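You operate a simulated robot arm through the tools that you are given. There is no shell and no other tool. Be economical: measure what you need, move in short steps, check, and stop when the job is done.

You are at the controls of a simulated robot arm. One attempt, no reset.

## Task
Fetch the yellow vent cap from the green mat and stand it on top of the grey screw box there.

It is judged by the outcome, as a careful person would: the job done as asked, and still so three seconds after it is handed in. It fails if anything else is knocked over, pushed out of place, dropped, spilled or broken. Lids that push on must go on centred and level and be pressed home; caps that screw on are set level and turned clockwise until they are tight.

## Robot
A 6-joint arm with a two-finger parallel gripper, fixed in place. Base frame: the origin is at the foot of the arm, x ahead of it, y to its left, z up; the work surface is at about z = 0. Units: m, degrees, N and s.
With the tool pointing down near the work surface it reaches from about 0.14 to 0.58 m from the base axis. Its first joint turns from -66.0 to 66.0 degrees. Payload 2.1 kg.
The TCP is the grasp point between the finger pads, 0.03 m short of the fingertips. In the tool frame z runs along the fingers and y along their closing line. Largest opening 0.094 m; finger width 0.028, thickness 0.01; the body of the gripper, 0.05 by 0.096 m, starts 0.055 m behind the TCP.
Orientation is told as [roll, pitch, yaw] about the base's x, y, z axes, in that order, counted from this pose: with the fingers straight down and closing along the base's y, the tool's x points along the base's -x, its y along +y and its z along -z.

## Interface
- The arm moves only by the tool drive_tool. Its argument "commands" is a list of rows, each a list of 7 numbers: the shift along the tool's x, y, z in mm, then the turn, a rotation vector about the tool's x, y, z in degrees, then the finger opening in mm, from 0 to 94. In form: [[dx, dy, dz, ax, ay, az, fingers], ...]. A call has 1 to 20 rows; each row is the pose to reach, as a shift and turn from the pose commanded when the call began, along the tool's axes at that moment. A row lasts 0.2 s, in which the tool goes at most 0.05 m and 8.6 degrees; a call with a longer step from one row to the next is refused whole, and so is a gripper value outside its range. A pose out of reach is approached as far as the arm can. The call stops where the force on the tool passes 40 N (or 10 N more than at its start, if that is more) or the arm is blocked; 0.2 s more then pass. The fingers move at their own pace (about 0.072 m/s each) and stop on an object; they squeeze with about 23 N. The grip force told is the motor's: it shows also when the fingers shut on nothing. Time passes only in rows, and 0.2 s behind the last, so rows that repeat a pose let the fingers close. The reply holds the time, the measured pose of the TCP, the force on the tool along the base axes, the opening and the grip force, in the units named above and with some noise, and new pictures: "views" is both (left out), scene, wrist or none.
- Cameras (640 x 400 px; columns grow to the right, rows downward): "scene" is fixed at [0.0567, -0.3686, 0.4988]; the picture's right is [0.78, -0.63, 0.00], its down [-0.27, -0.33, -0.90] and it looks along [0.57, 0.70, -0.43] (base axes); focal length 332 px, centre (320, 200). "wrist" rides on the gripper at [0.076, 0.014, -0.103] in the tool frame; the picture's right is [-0.18, 0.98, 0.00], its down [-0.75, -0.14, -0.64] and it looks along [-0.63, -0.12, 0.77] (tool axes); focal length 243 px, centre (320, 200). There is no depth. A picture from a camera that has moved, and an enlarged one, comes with that camera's place and axes in the base frame and with its lens.
- close_up(camera, box): a new picture of the part [left, top, right, bottom] of that camera's present view, enlarged. It takes no simulated time.
- finish_job(): hands the job in; it is judged then, once.

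Go step by step. Nothing tells you positions but the pictures and the camera data: compare them with the known pose of the tool, close in by small moves and look again before you grip or let go. The budget is 90 turns and 170 pictures, counting those below and the enlarged ones. Unless the task says otherwise, let go and move clear before handing in, and close with one line.

The tools are called as a command line: name --pt "numbers of a row" for each row, then --argument value for the rest, lists and objects as JSON in quotes. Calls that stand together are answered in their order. drive_tool: Moves the arm, as the interface text tells. Its arguments: {"type":"object","properties":{"commands":{"type":"array","items":{"type":"array","items":{"type":"number"}}},"views":{"type":"string","enum":["both","scene","wrist","none"]}},"required":["commands"]} The other tools are called the same way: close_up (camera, box) takes an enlarged picture of a part of a camera's view; finish_job () hands the job in.

At the start:

```text
t: 0.0
position: [0.3423, 0.0122, 0.3219]
tool_rot: [0.1, -0.1, 0.2]
ft_force: [0.0, 0.2, 0.8]
width: 0.0941
gripper_force: 0.1
```

scene: 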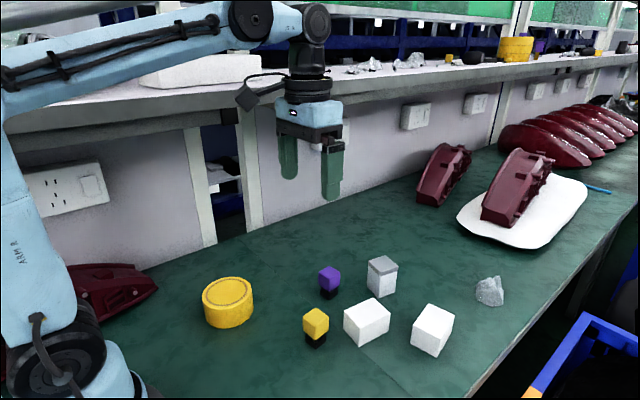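
wrist: 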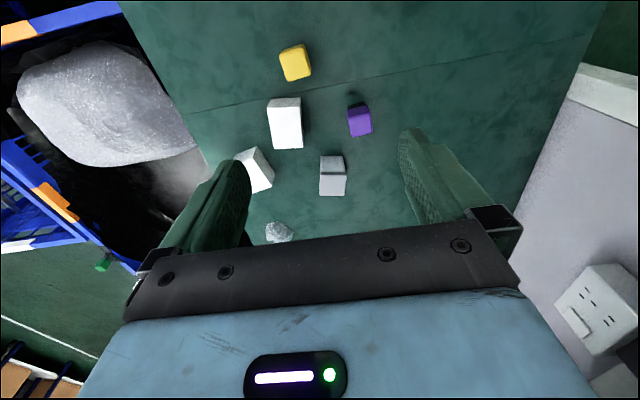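

I see a large round yellow object, a small yellow-and-black item, a purple-and-black item, two white blocks and a grey-white box. I'll take enlarged views to identify them.

close_up --camera "scene" --box '[190, 240, 350, 360]'

close_up --camera "scene" --box '[340, 240, 520, 360]'

close_up --camera "wrist" --box '[220, 30, 420, 250]'

```text
3.33 times, centred on (270, 300) of scene
camera zoom: at [0.0567, -0.3686, 0.4988], right [0.78, -0.63, 0.0], down [-0.27, -0.33, -0.9], along [0.57, 0.7, -0.43], focal length 1108 px, centre (487, -133)
```

zoom: 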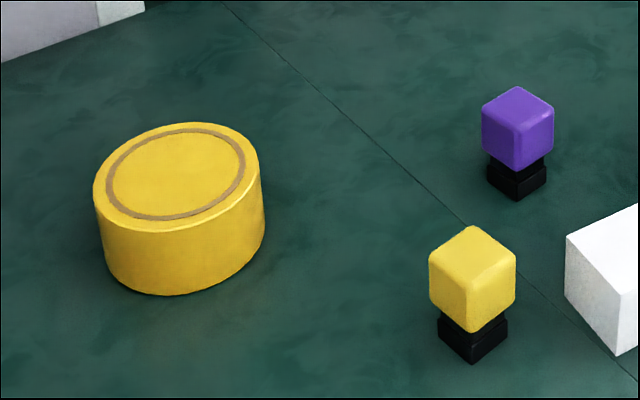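

```text
3.33 times, centred on (430, 300) of scene
camera zoom: at [0.0567, -0.3686, 0.4988], right [0.78, -0.63, 0.0], down [-0.27, -0.33, -0.9], along [0.57, 0.7, -0.43], focal length 1108 px, centre (-47, -133)
```

zoom: 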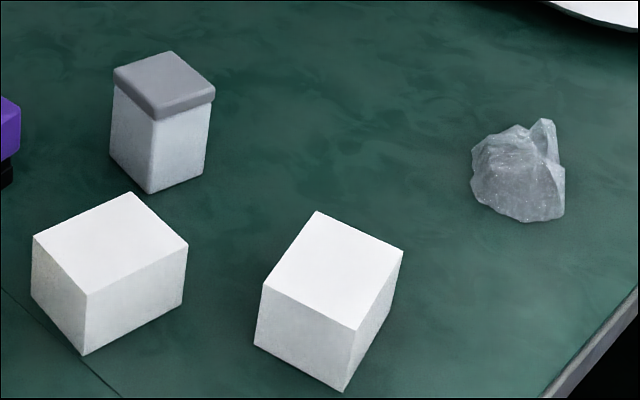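

```text
1.82 times, centred on (320, 140) of wrist
camera zoom: at [0.2674, 0.0265, 0.4264], right [0.18, 0.98, 0.0], down [0.75, -0.14, 0.64], along [0.63, -0.12, -0.77], focal length 441 px, centre (320, 309)
```

zoom: 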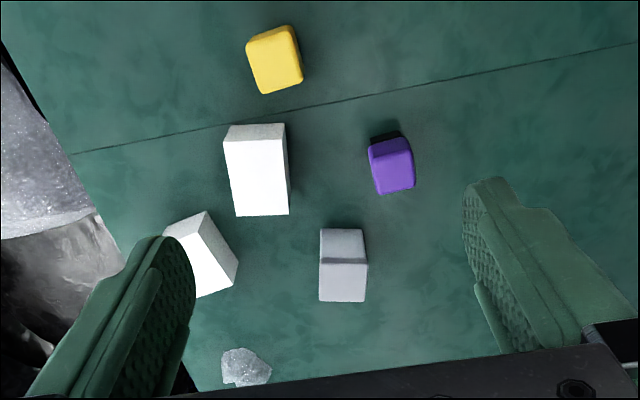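

The target is the small yellow cap on its black stem, at about (0.330, -0.019) and 0.058 tall. The grey-lidded box is at about (0.531, -0.001), with its top at about 0.068. I'll move above the cap and check its yaw.

drive_tool --pt "4 -10 45 0 0 0 94" --pt "8 -20 90 0 0 0 94" --pt "12 -31 135 0 0 0 94" --pt "12 -31 170 0 0 0 94" --pt "12 -31 170 0 0 0 94"

```text
t: 1.2
position: [0.3305, -0.0194, 0.151]
tool_rot: [0.0, 0.0, 0.0]
ft_force: [0.1, -0.4, 0.2]
width: 0.0938
gripper_force: 0.1
camera wrist: at [0.2555, -0.0039, 0.2559], right [0.18, 0.98, 0.0], down [0.75, -0.14, 0.64], along [0.63, -0.12, -0.77], focal length 243 px, centre (320, 200)
```

scene: 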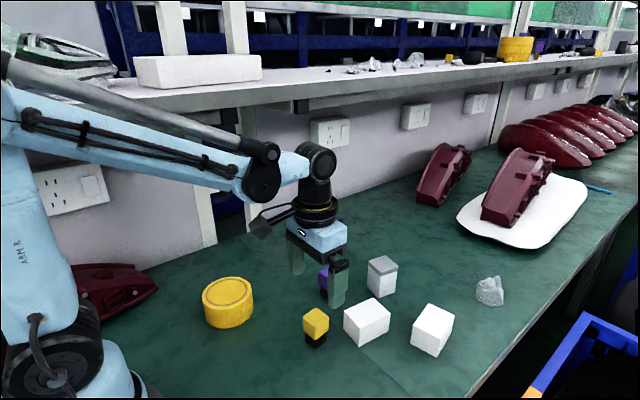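
wrist: 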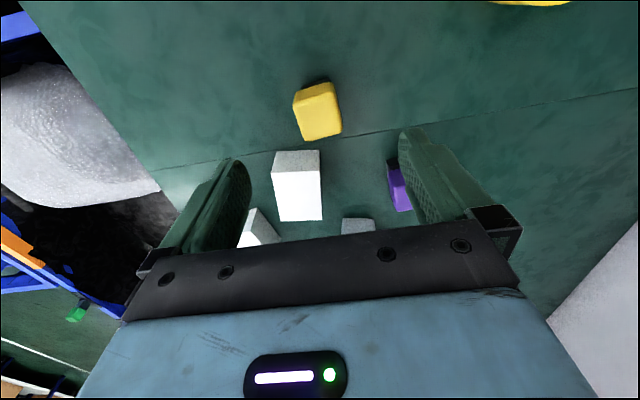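

close_up --camera "wrist" --box '[270, 65, 366, 155]'

```text
4.44 times, centred on (318, 110) of wrist
camera zoom: at [0.2555, -0.0039, 0.2559], right [0.18, 0.98, 0.0], down [0.75, -0.14, 0.64], along [0.63, -0.12, -0.77], focal length 1078 px, centre (329, 600)
```

zoom: 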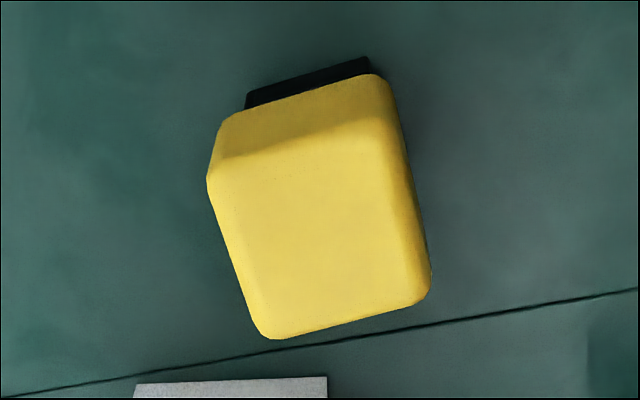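

The cap is centred under the tool at about (0.331, -0.0195) and is yawed about +4°. I'll match that yaw and descend with the fingers open.

drive_tool --pt "0 0 30 0 0 -4 94" --pt "0 0 60 0 0 -4 94" --pt "0 0 85 0 0 -4 94" --pt "0 0 107 0 0 -4 94" --pt "0 0 107 0 0 -4 94"

close_up --camera "scene" --box '[250, 240, 400, 360]'

```text
t: 2.4
position: [0.3316, -0.0193, 0.0459]
tool_rot: [-0.1, 0.0, 4.0]
ft_force: [-1.0, -0.2, 0.1]
width: 0.0944
gripper_force: 0.2
camera wrist: at [0.2551, -0.0093, 0.1493], right [0.11, 0.99, 0.0], down [0.76, -0.09, 0.64], along [0.64, -0.07, -0.77], focal length 243 px, centre (320, 200)
```

scene: 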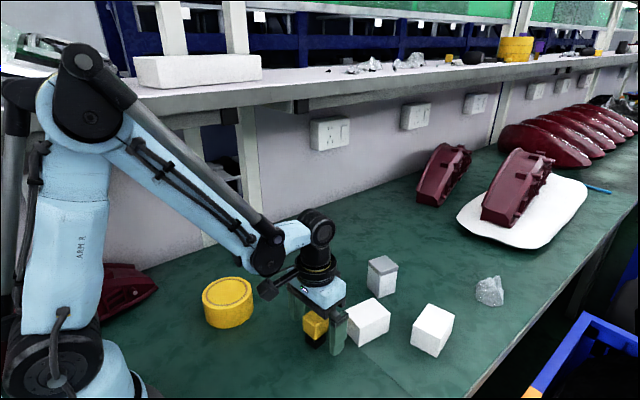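
wrist: 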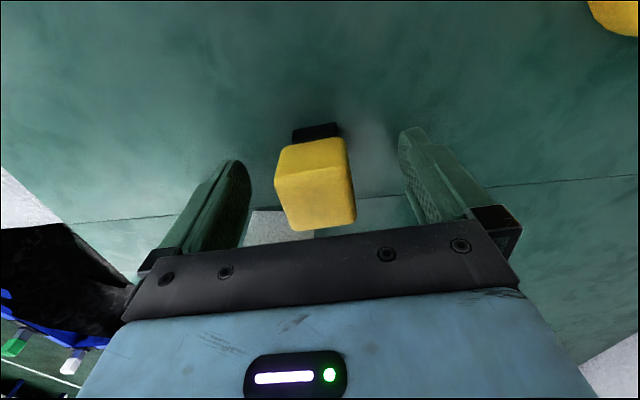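

```text
3.33 times, centred on (325, 300) of scene
camera zoom: at [0.0567, -0.3686, 0.4988], right [0.78, -0.63, 0.0], down [-0.27, -0.33, -0.9], along [0.57, 0.7, -0.43], focal length 1108 px, centre (303, -133)
```

zoom: 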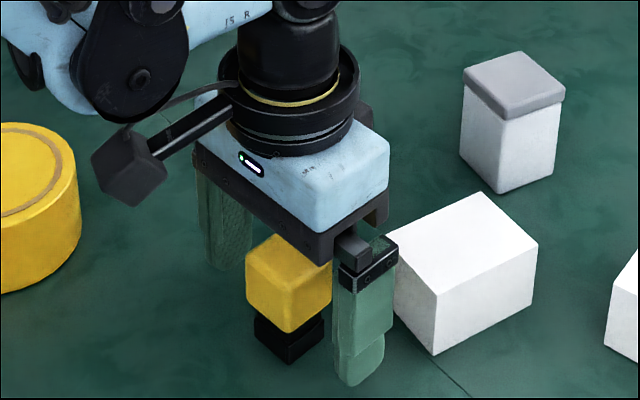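

The cap sits between the fingers with clearance all round. I'll close on it.

drive_tool --pt "0 0 1 0 0 0 60" --pt "0 0 1 0 0 0 30" --pt "0 0 1 0 0 0 20" --pt "0 0 1 0 0 0 20" --pt "0 0 1 0 0 0 20"

```text
t: 3.6
position: [0.3315, -0.0197, 0.0443]
tool_rot: [0.0, 0.0, 4.0]
ft_force: [-0.1, -0.4, 0.2]
width: 0.0396
gripper_force: 22.9
camera wrist: at [0.2552, -0.0094, 0.1484], right [0.12, 0.99, 0.0], down [0.76, -0.09, 0.64], along [0.64, -0.07, -0.77], focal length 243 px, centre (320, 200)
```

scene: 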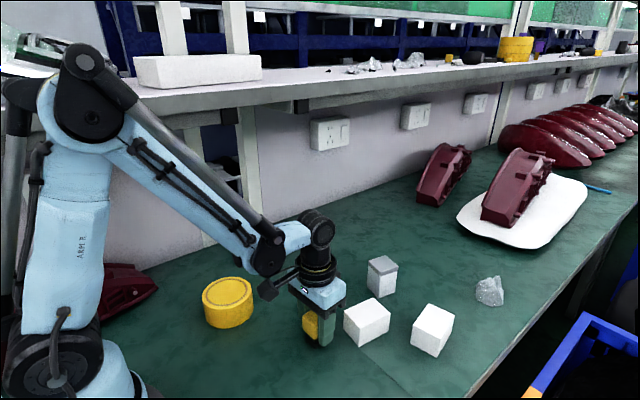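
wrist: 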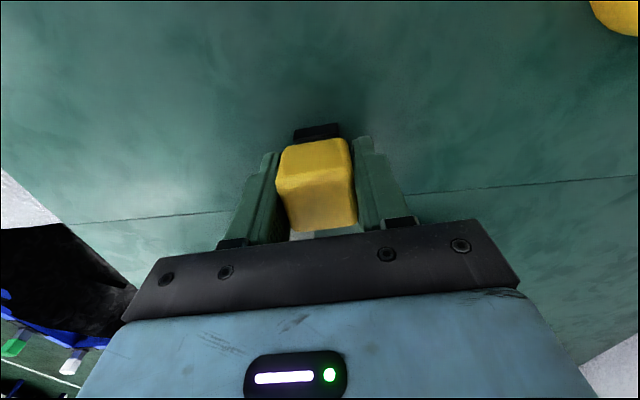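

I'm holding the cap, with an opening of 39.6 mm. I'll lift straight up and check it.

drive_tool --pt "0 0 -10 0 0 0 20" --pt "0 0 -40 0 0 0 20" --pt "0 0 -80 0 0 0 20" --pt "0 0 -120 0 0 0 20" --pt "0 0 -120 0 0 0 20"

close_up --camera "scene" --box '[250, 200, 430, 320]'

```text
t: 4.8
position: [0.3301, -0.0203, 0.1652]
tool_rot: [0.0, 0.0, 4.0]
ft_force: [-0.2, 0.6, -1.2]
width: 0.0394
gripper_force: 23.1
camera wrist: at [0.2539, -0.0095, 0.269], right [0.12, 0.99, 0.0], down [0.76, -0.09, 0.64], along [0.64, -0.07, -0.77], focal length 243 px, centre (320, 200)
```

scene: 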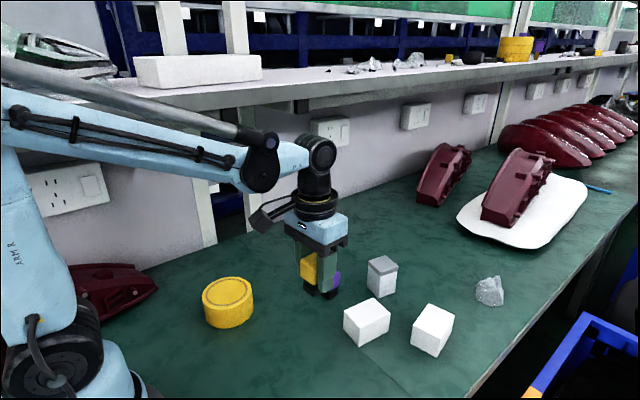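
wrist: 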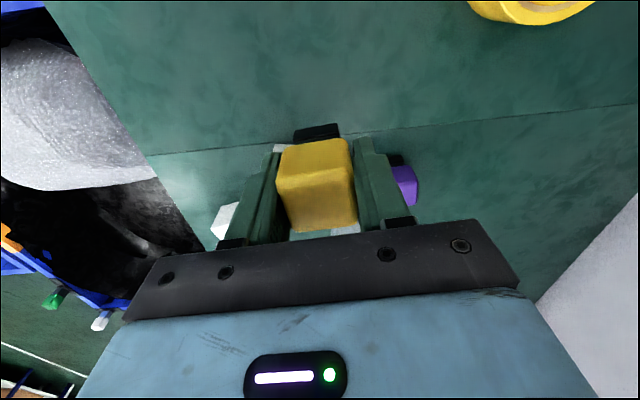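

```text
3.33 times, centred on (340, 260) of scene
camera zoom: at [0.0567, -0.3686, 0.4988], right [0.78, -0.63, 0.0], down [-0.27, -0.33, -0.9], along [0.57, 0.7, -0.43], focal length 1108 px, centre (253, 0)
```

zoom: 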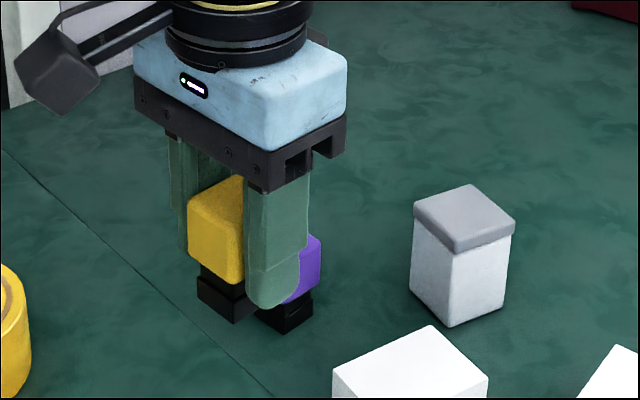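

The cap is held level. Next I'll carry it at this height to above the box, turning about -14° to line up with the box's faces.

drive_tool --pt "-40 1 0 0 0 3 20" --pt "-80 2 0 0 0 6 20" --pt "-120 3 0 0 0 9 20" --pt "-160 4 0 0 0 12 20" --pt "-200 5 0 0 0 15 20" --pt "-200 5 0 0 0 15 20" --pt "-200 5 0 0 0 15 20"

close_up --camera "scene" --box '[300, 180, 480, 300]'

close_up --camera "wrist" --box '[230, 80, 420, 250]'

```text
t: 6.4
position: [0.5308, -0.0007, 0.1638]
tool_rot: [0.0, 0.0, -10.9]
ft_force: [-0.8, 0.7, -0.3]
width: 0.0395
gripper_force: 23.4
camera wrist: at [0.4588, 0.0292, 0.2686], right [0.37, 0.93, 0.0], down [0.71, -0.28, 0.64], along [0.6, -0.24, -0.77], focal length 243 px, centre (320, 200)
```

scene: 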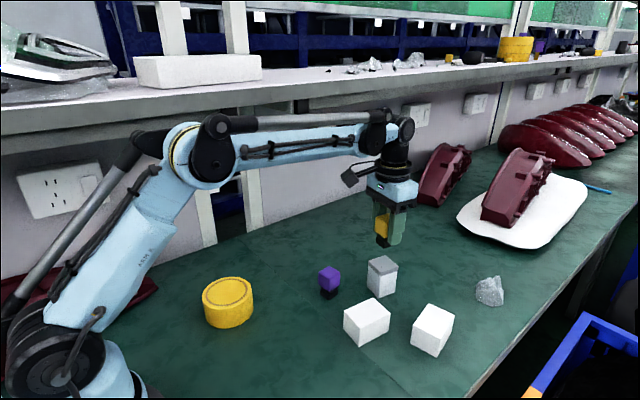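
wrist: 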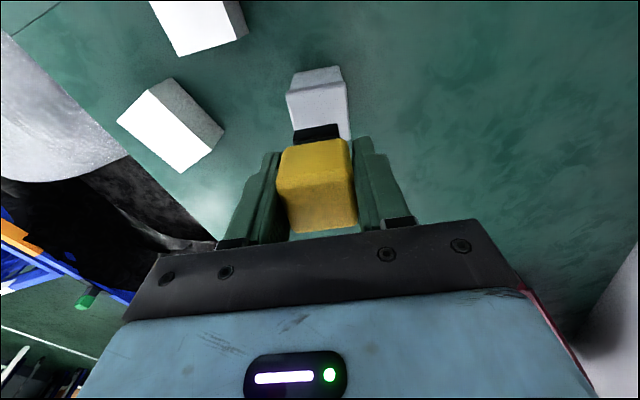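

```text
3.33 times, centred on (390, 240) of scene
camera zoom: at [0.0567, -0.3686, 0.4988], right [0.78, -0.63, 0.0], down [-0.27, -0.33, -0.9], along [0.57, 0.7, -0.43], focal length 1108 px, centre (87, 67)
```

zoom: 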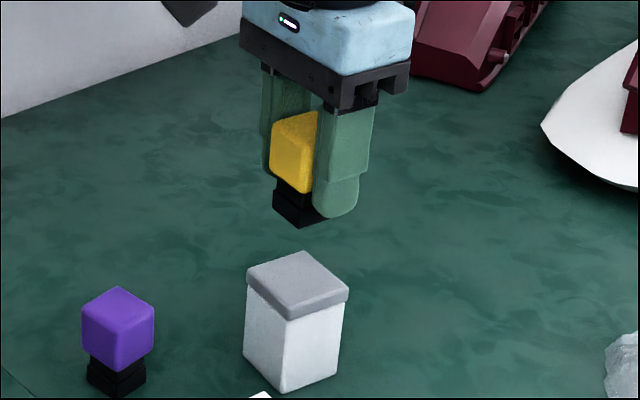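

```text
2.35 times, centred on (325, 165) of wrist
camera zoom: at [0.4588, 0.0292, 0.2686], right [0.37, 0.93, 0.0], down [0.71, -0.28, 0.64], along [0.6, -0.24, -0.77], focal length 571 px, centre (308, 282)
```

zoom: 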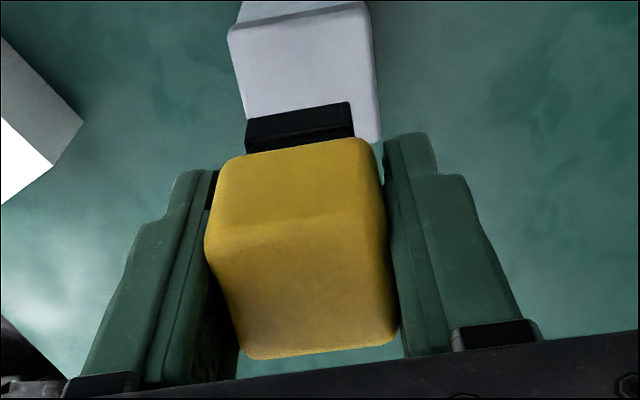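

The box's top centre measures (0.532, 0.000) and its yaw about -10°, so the cap is over it. I'll shift 1.5 mm forward and lower to just above the lid.

drive_tool --pt "-1.5 0.5 15 0 0 0 20" --pt "-1.5 0.5 30 0 0 0 20" --pt "-1.5 0.5 40 0 0 0 20" --pt "-1.5 0.5 45 0 0 0 20" --pt "-1.5 0.5 45 0 0 0 20"

close_up --camera "scene" --box '[340, 220, 430, 310]'

close_up --camera "wrist" --box '[230, 80, 420, 250]'

```text
t: 7.6
position: [0.5322, 0.0008, 0.1199]
tool_rot: [0.1, 0.0, -11.0]
ft_force: [0.4, 0.3, 0.4]
width: 0.0395
gripper_force: 23.5
camera wrist: at [0.4604, 0.0293, 0.2231], right [0.37, 0.93, 0.0], down [0.71, -0.28, 0.64], along [0.6, -0.24, -0.77], focal length 243 px, centre (320, 200)
```

scene: 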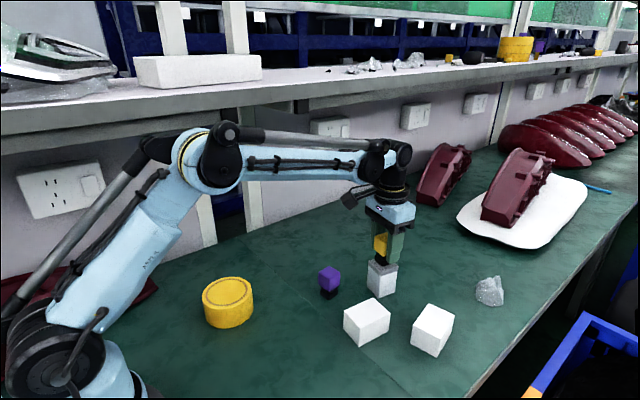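
wrist: 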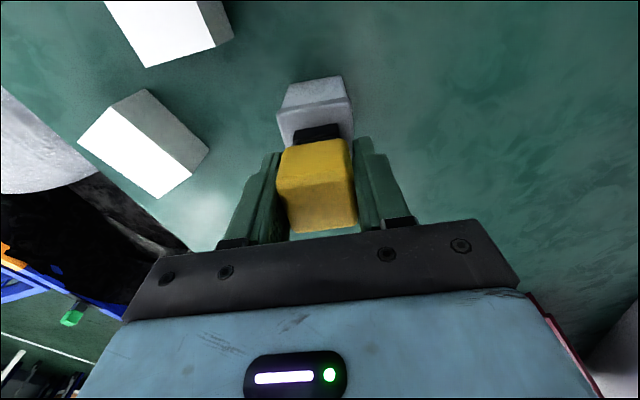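

```text
4.44 times, centred on (385, 265) of scene
camera zoom: at [0.0567, -0.3686, 0.4988], right [0.78, -0.63, 0.0], down [-0.27, -0.33, -0.9], along [0.57, 0.7, -0.43], focal length 1478 px, centre (31, -89)
```

zoom: 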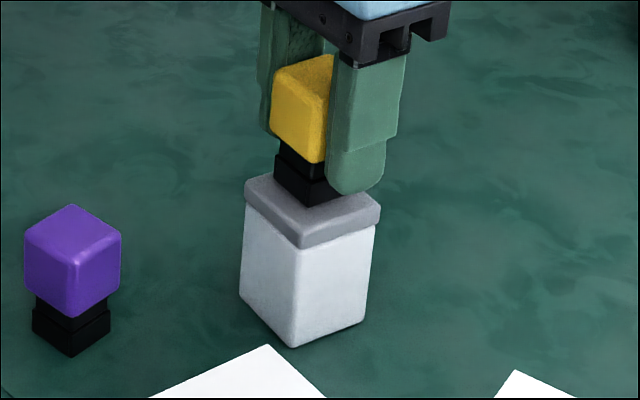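

```text
2.35 times, centred on (325, 165) of wrist
camera zoom: at [0.4604, 0.0293, 0.2231], right [0.37, 0.93, 0.0], down [0.71, -0.28, 0.64], along [0.6, -0.24, -0.77], focal length 571 px, centre (308, 282)
```

zoom: 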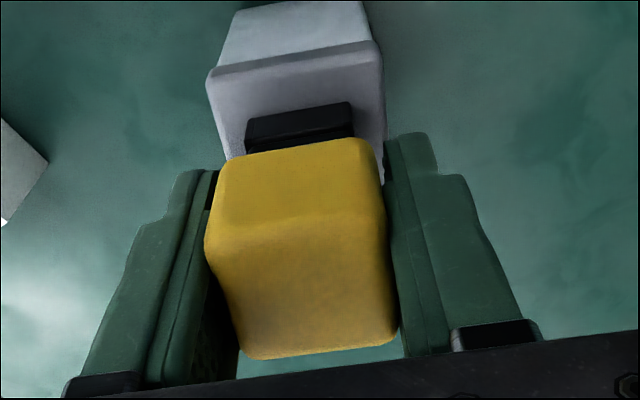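

The cap is centred, with about 6–8 mm to go. I'll lower it in 1 mm steps and watch the force.

drive_tool --pt "0 0 2 0 0 0 20" --pt "0 0 4 0 0 0 20" --pt "0 0 5 0 0 0 20" --pt "0 0 5 0 0 0 20" --views "none"

close_up --camera "scene" --box '[340, 220, 430, 310]'

```text
t: 8.6
position: [0.5306, 0.0007, 0.1154]
tool_rot: [0.1, 0.0, -11.0]
ft_force: [-0.8, -0.7, 17.0]
width: 0.0395
gripper_force: 23.1
```

```text
4.44 times, centred on (385, 265) of scene
camera zoom: at [0.0566, -0.3686, 0.4988], right [0.78, -0.63, 0.0], down [-0.27, -0.33, -0.9], along [0.57, 0.7, -0.43], focal length 1478 px, centre (31, -89)
```

zoom: 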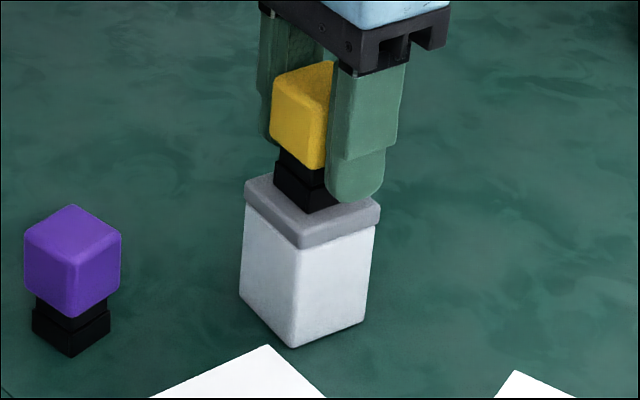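

The cap is touching the lid at 17 N. I'll ease up slightly and check centring from the wrist view before letting go.

drive_tool --pt "0 0 -0.6 0 0 0 20" --pt "0 0 -0.6 0 0 0 20" --views "none"

close_up --camera "wrist" --box '[230, 60, 420, 230]'

```text
t: 9.2
position: [0.5314, -0.0017, 0.1147]
tool_rot: [0.0, 0.0, -11.0]
ft_force: [0.6, 0.2, 9.8]
width: 0.0395
gripper_force: 22.5
```

```text
2.35 times, centred on (325, 145) of wrist
camera zoom: at [0.4603, 0.029, 0.2189], right [0.37, 0.93, 0.0], down [0.71, -0.28, 0.64], along [0.6, -0.24, -0.77], focal length 571 px, centre (308, 329)
```

zoom: 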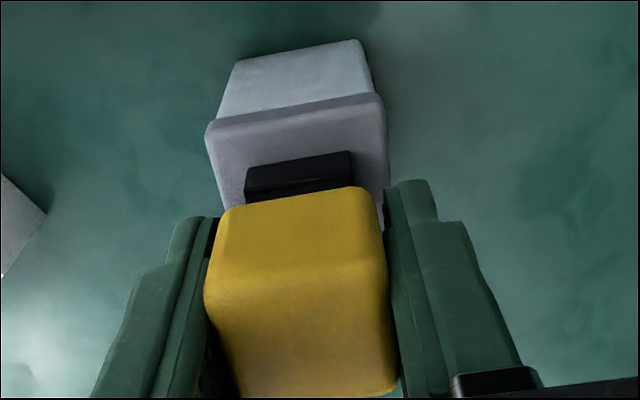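

The cap base is centred on the lid to within about 2 mm and level. I'll ease off a little more, then open slowly.

drive_tool --pt "0 0 -0.6 0 0 0 20" --pt "0 0 -0.6 0 0 0 38" --pt "0 0 -0.6 0 0 0 44" --pt "0 0 -0.6 0 0 0 52" --pt "0 0 -0.6 0 0 0 64" --pt "0 0 -0.6 0 0 0 80" --pt "0 0 -0.6 0 0 0 80"

close_up --camera "scene" --box '[340, 220, 430, 310]'

```text
t: 10.8
position: [0.532, 0.0004, 0.1158]
tool_rot: [0.0, 0.0, -11.1]
ft_force: [-0.6, -0.3, 0.7]
width: 0.0798
gripper_force: 0.0
camera wrist: at [0.4604, 0.0291, 0.2197], right [0.37, 0.93, 0.0], down [0.71, -0.28, 0.64], along [0.6, -0.24, -0.77], focal length 243 px, centre (320, 200)
```

scene: 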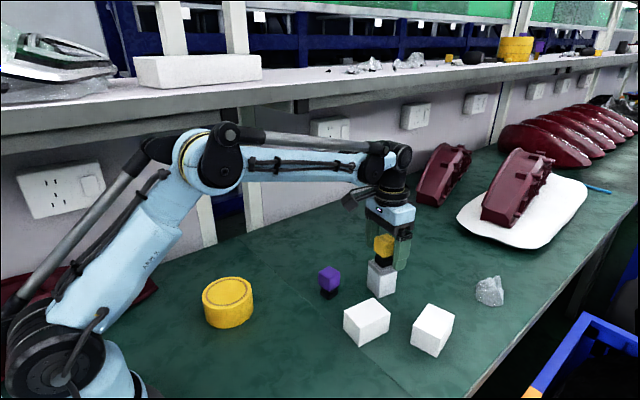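
wrist: 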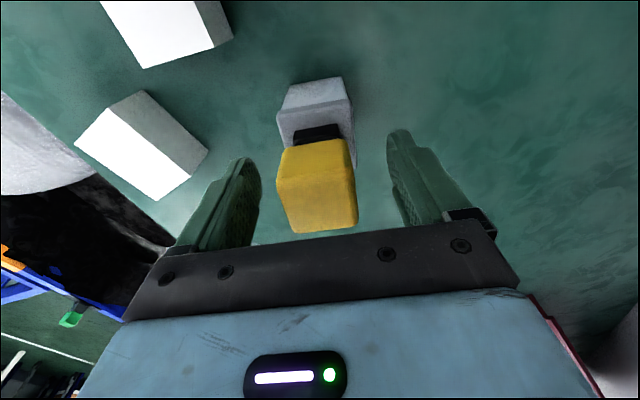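

```text
4.44 times, centred on (385, 265) of scene
camera zoom: at [0.0567, -0.3686, 0.4988], right [0.78, -0.63, 0.0], down [-0.27, -0.33, -0.9], along [0.57, 0.7, -0.43], focal length 1478 px, centre (31, -89)
```

zoom: 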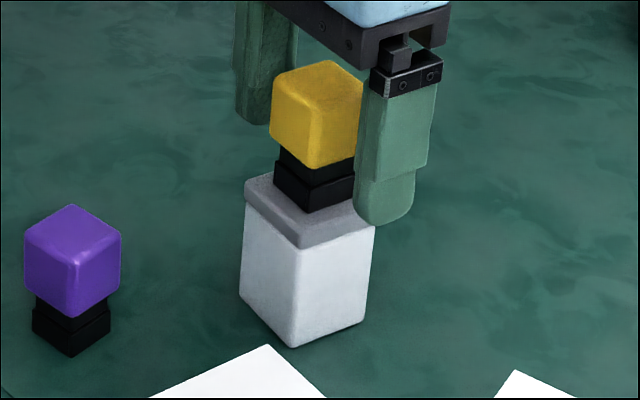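

The cap stands level on the lid with the fingers clear of it. I'll retreat straight up.

drive_tool --pt "0 0 -15 0 0 0 80" --pt "0 0 -40 0 0 0 80" --pt "0 0 -75 0 0 0 80" --pt "0 0 -110 0 0 0 80" --pt "0 0 -110 0 0 0 80" --pt "0 0 -110 0 0 0 80" --views "none"

close_up --camera "scene" --box '[300, 200, 480, 340]'

```text
t: 12.2
position: [0.5311, -0.0005, 0.2256]
tool_rot: [0.0, -0.1, -10.9]
ft_force: [-0.9, 0.1, 0.8]
width: 0.08
gripper_force: 0.1
```

```text
2.86 times, centred on (390, 270) of scene
camera zoom: at [0.0567, -0.3686, 0.4988], right [0.78, -0.63, 0.0], down [-0.27, -0.33, -0.9], along [0.57, 0.7, -0.43], focal length 950 px, centre (120, 0)
```

zoom: 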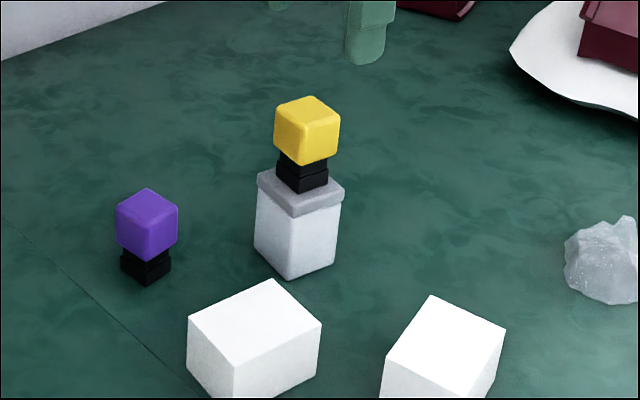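

The cap is standing steadily, centred on the grey box. Nothing else has moved and the gripper is clear, so I'm handing in.

finish_job

```text
The job is handed in.
```

The yellow vent cap is standing upright, level and centred to within about 2 mm, on top of the grey screw box, and the job is handed in.
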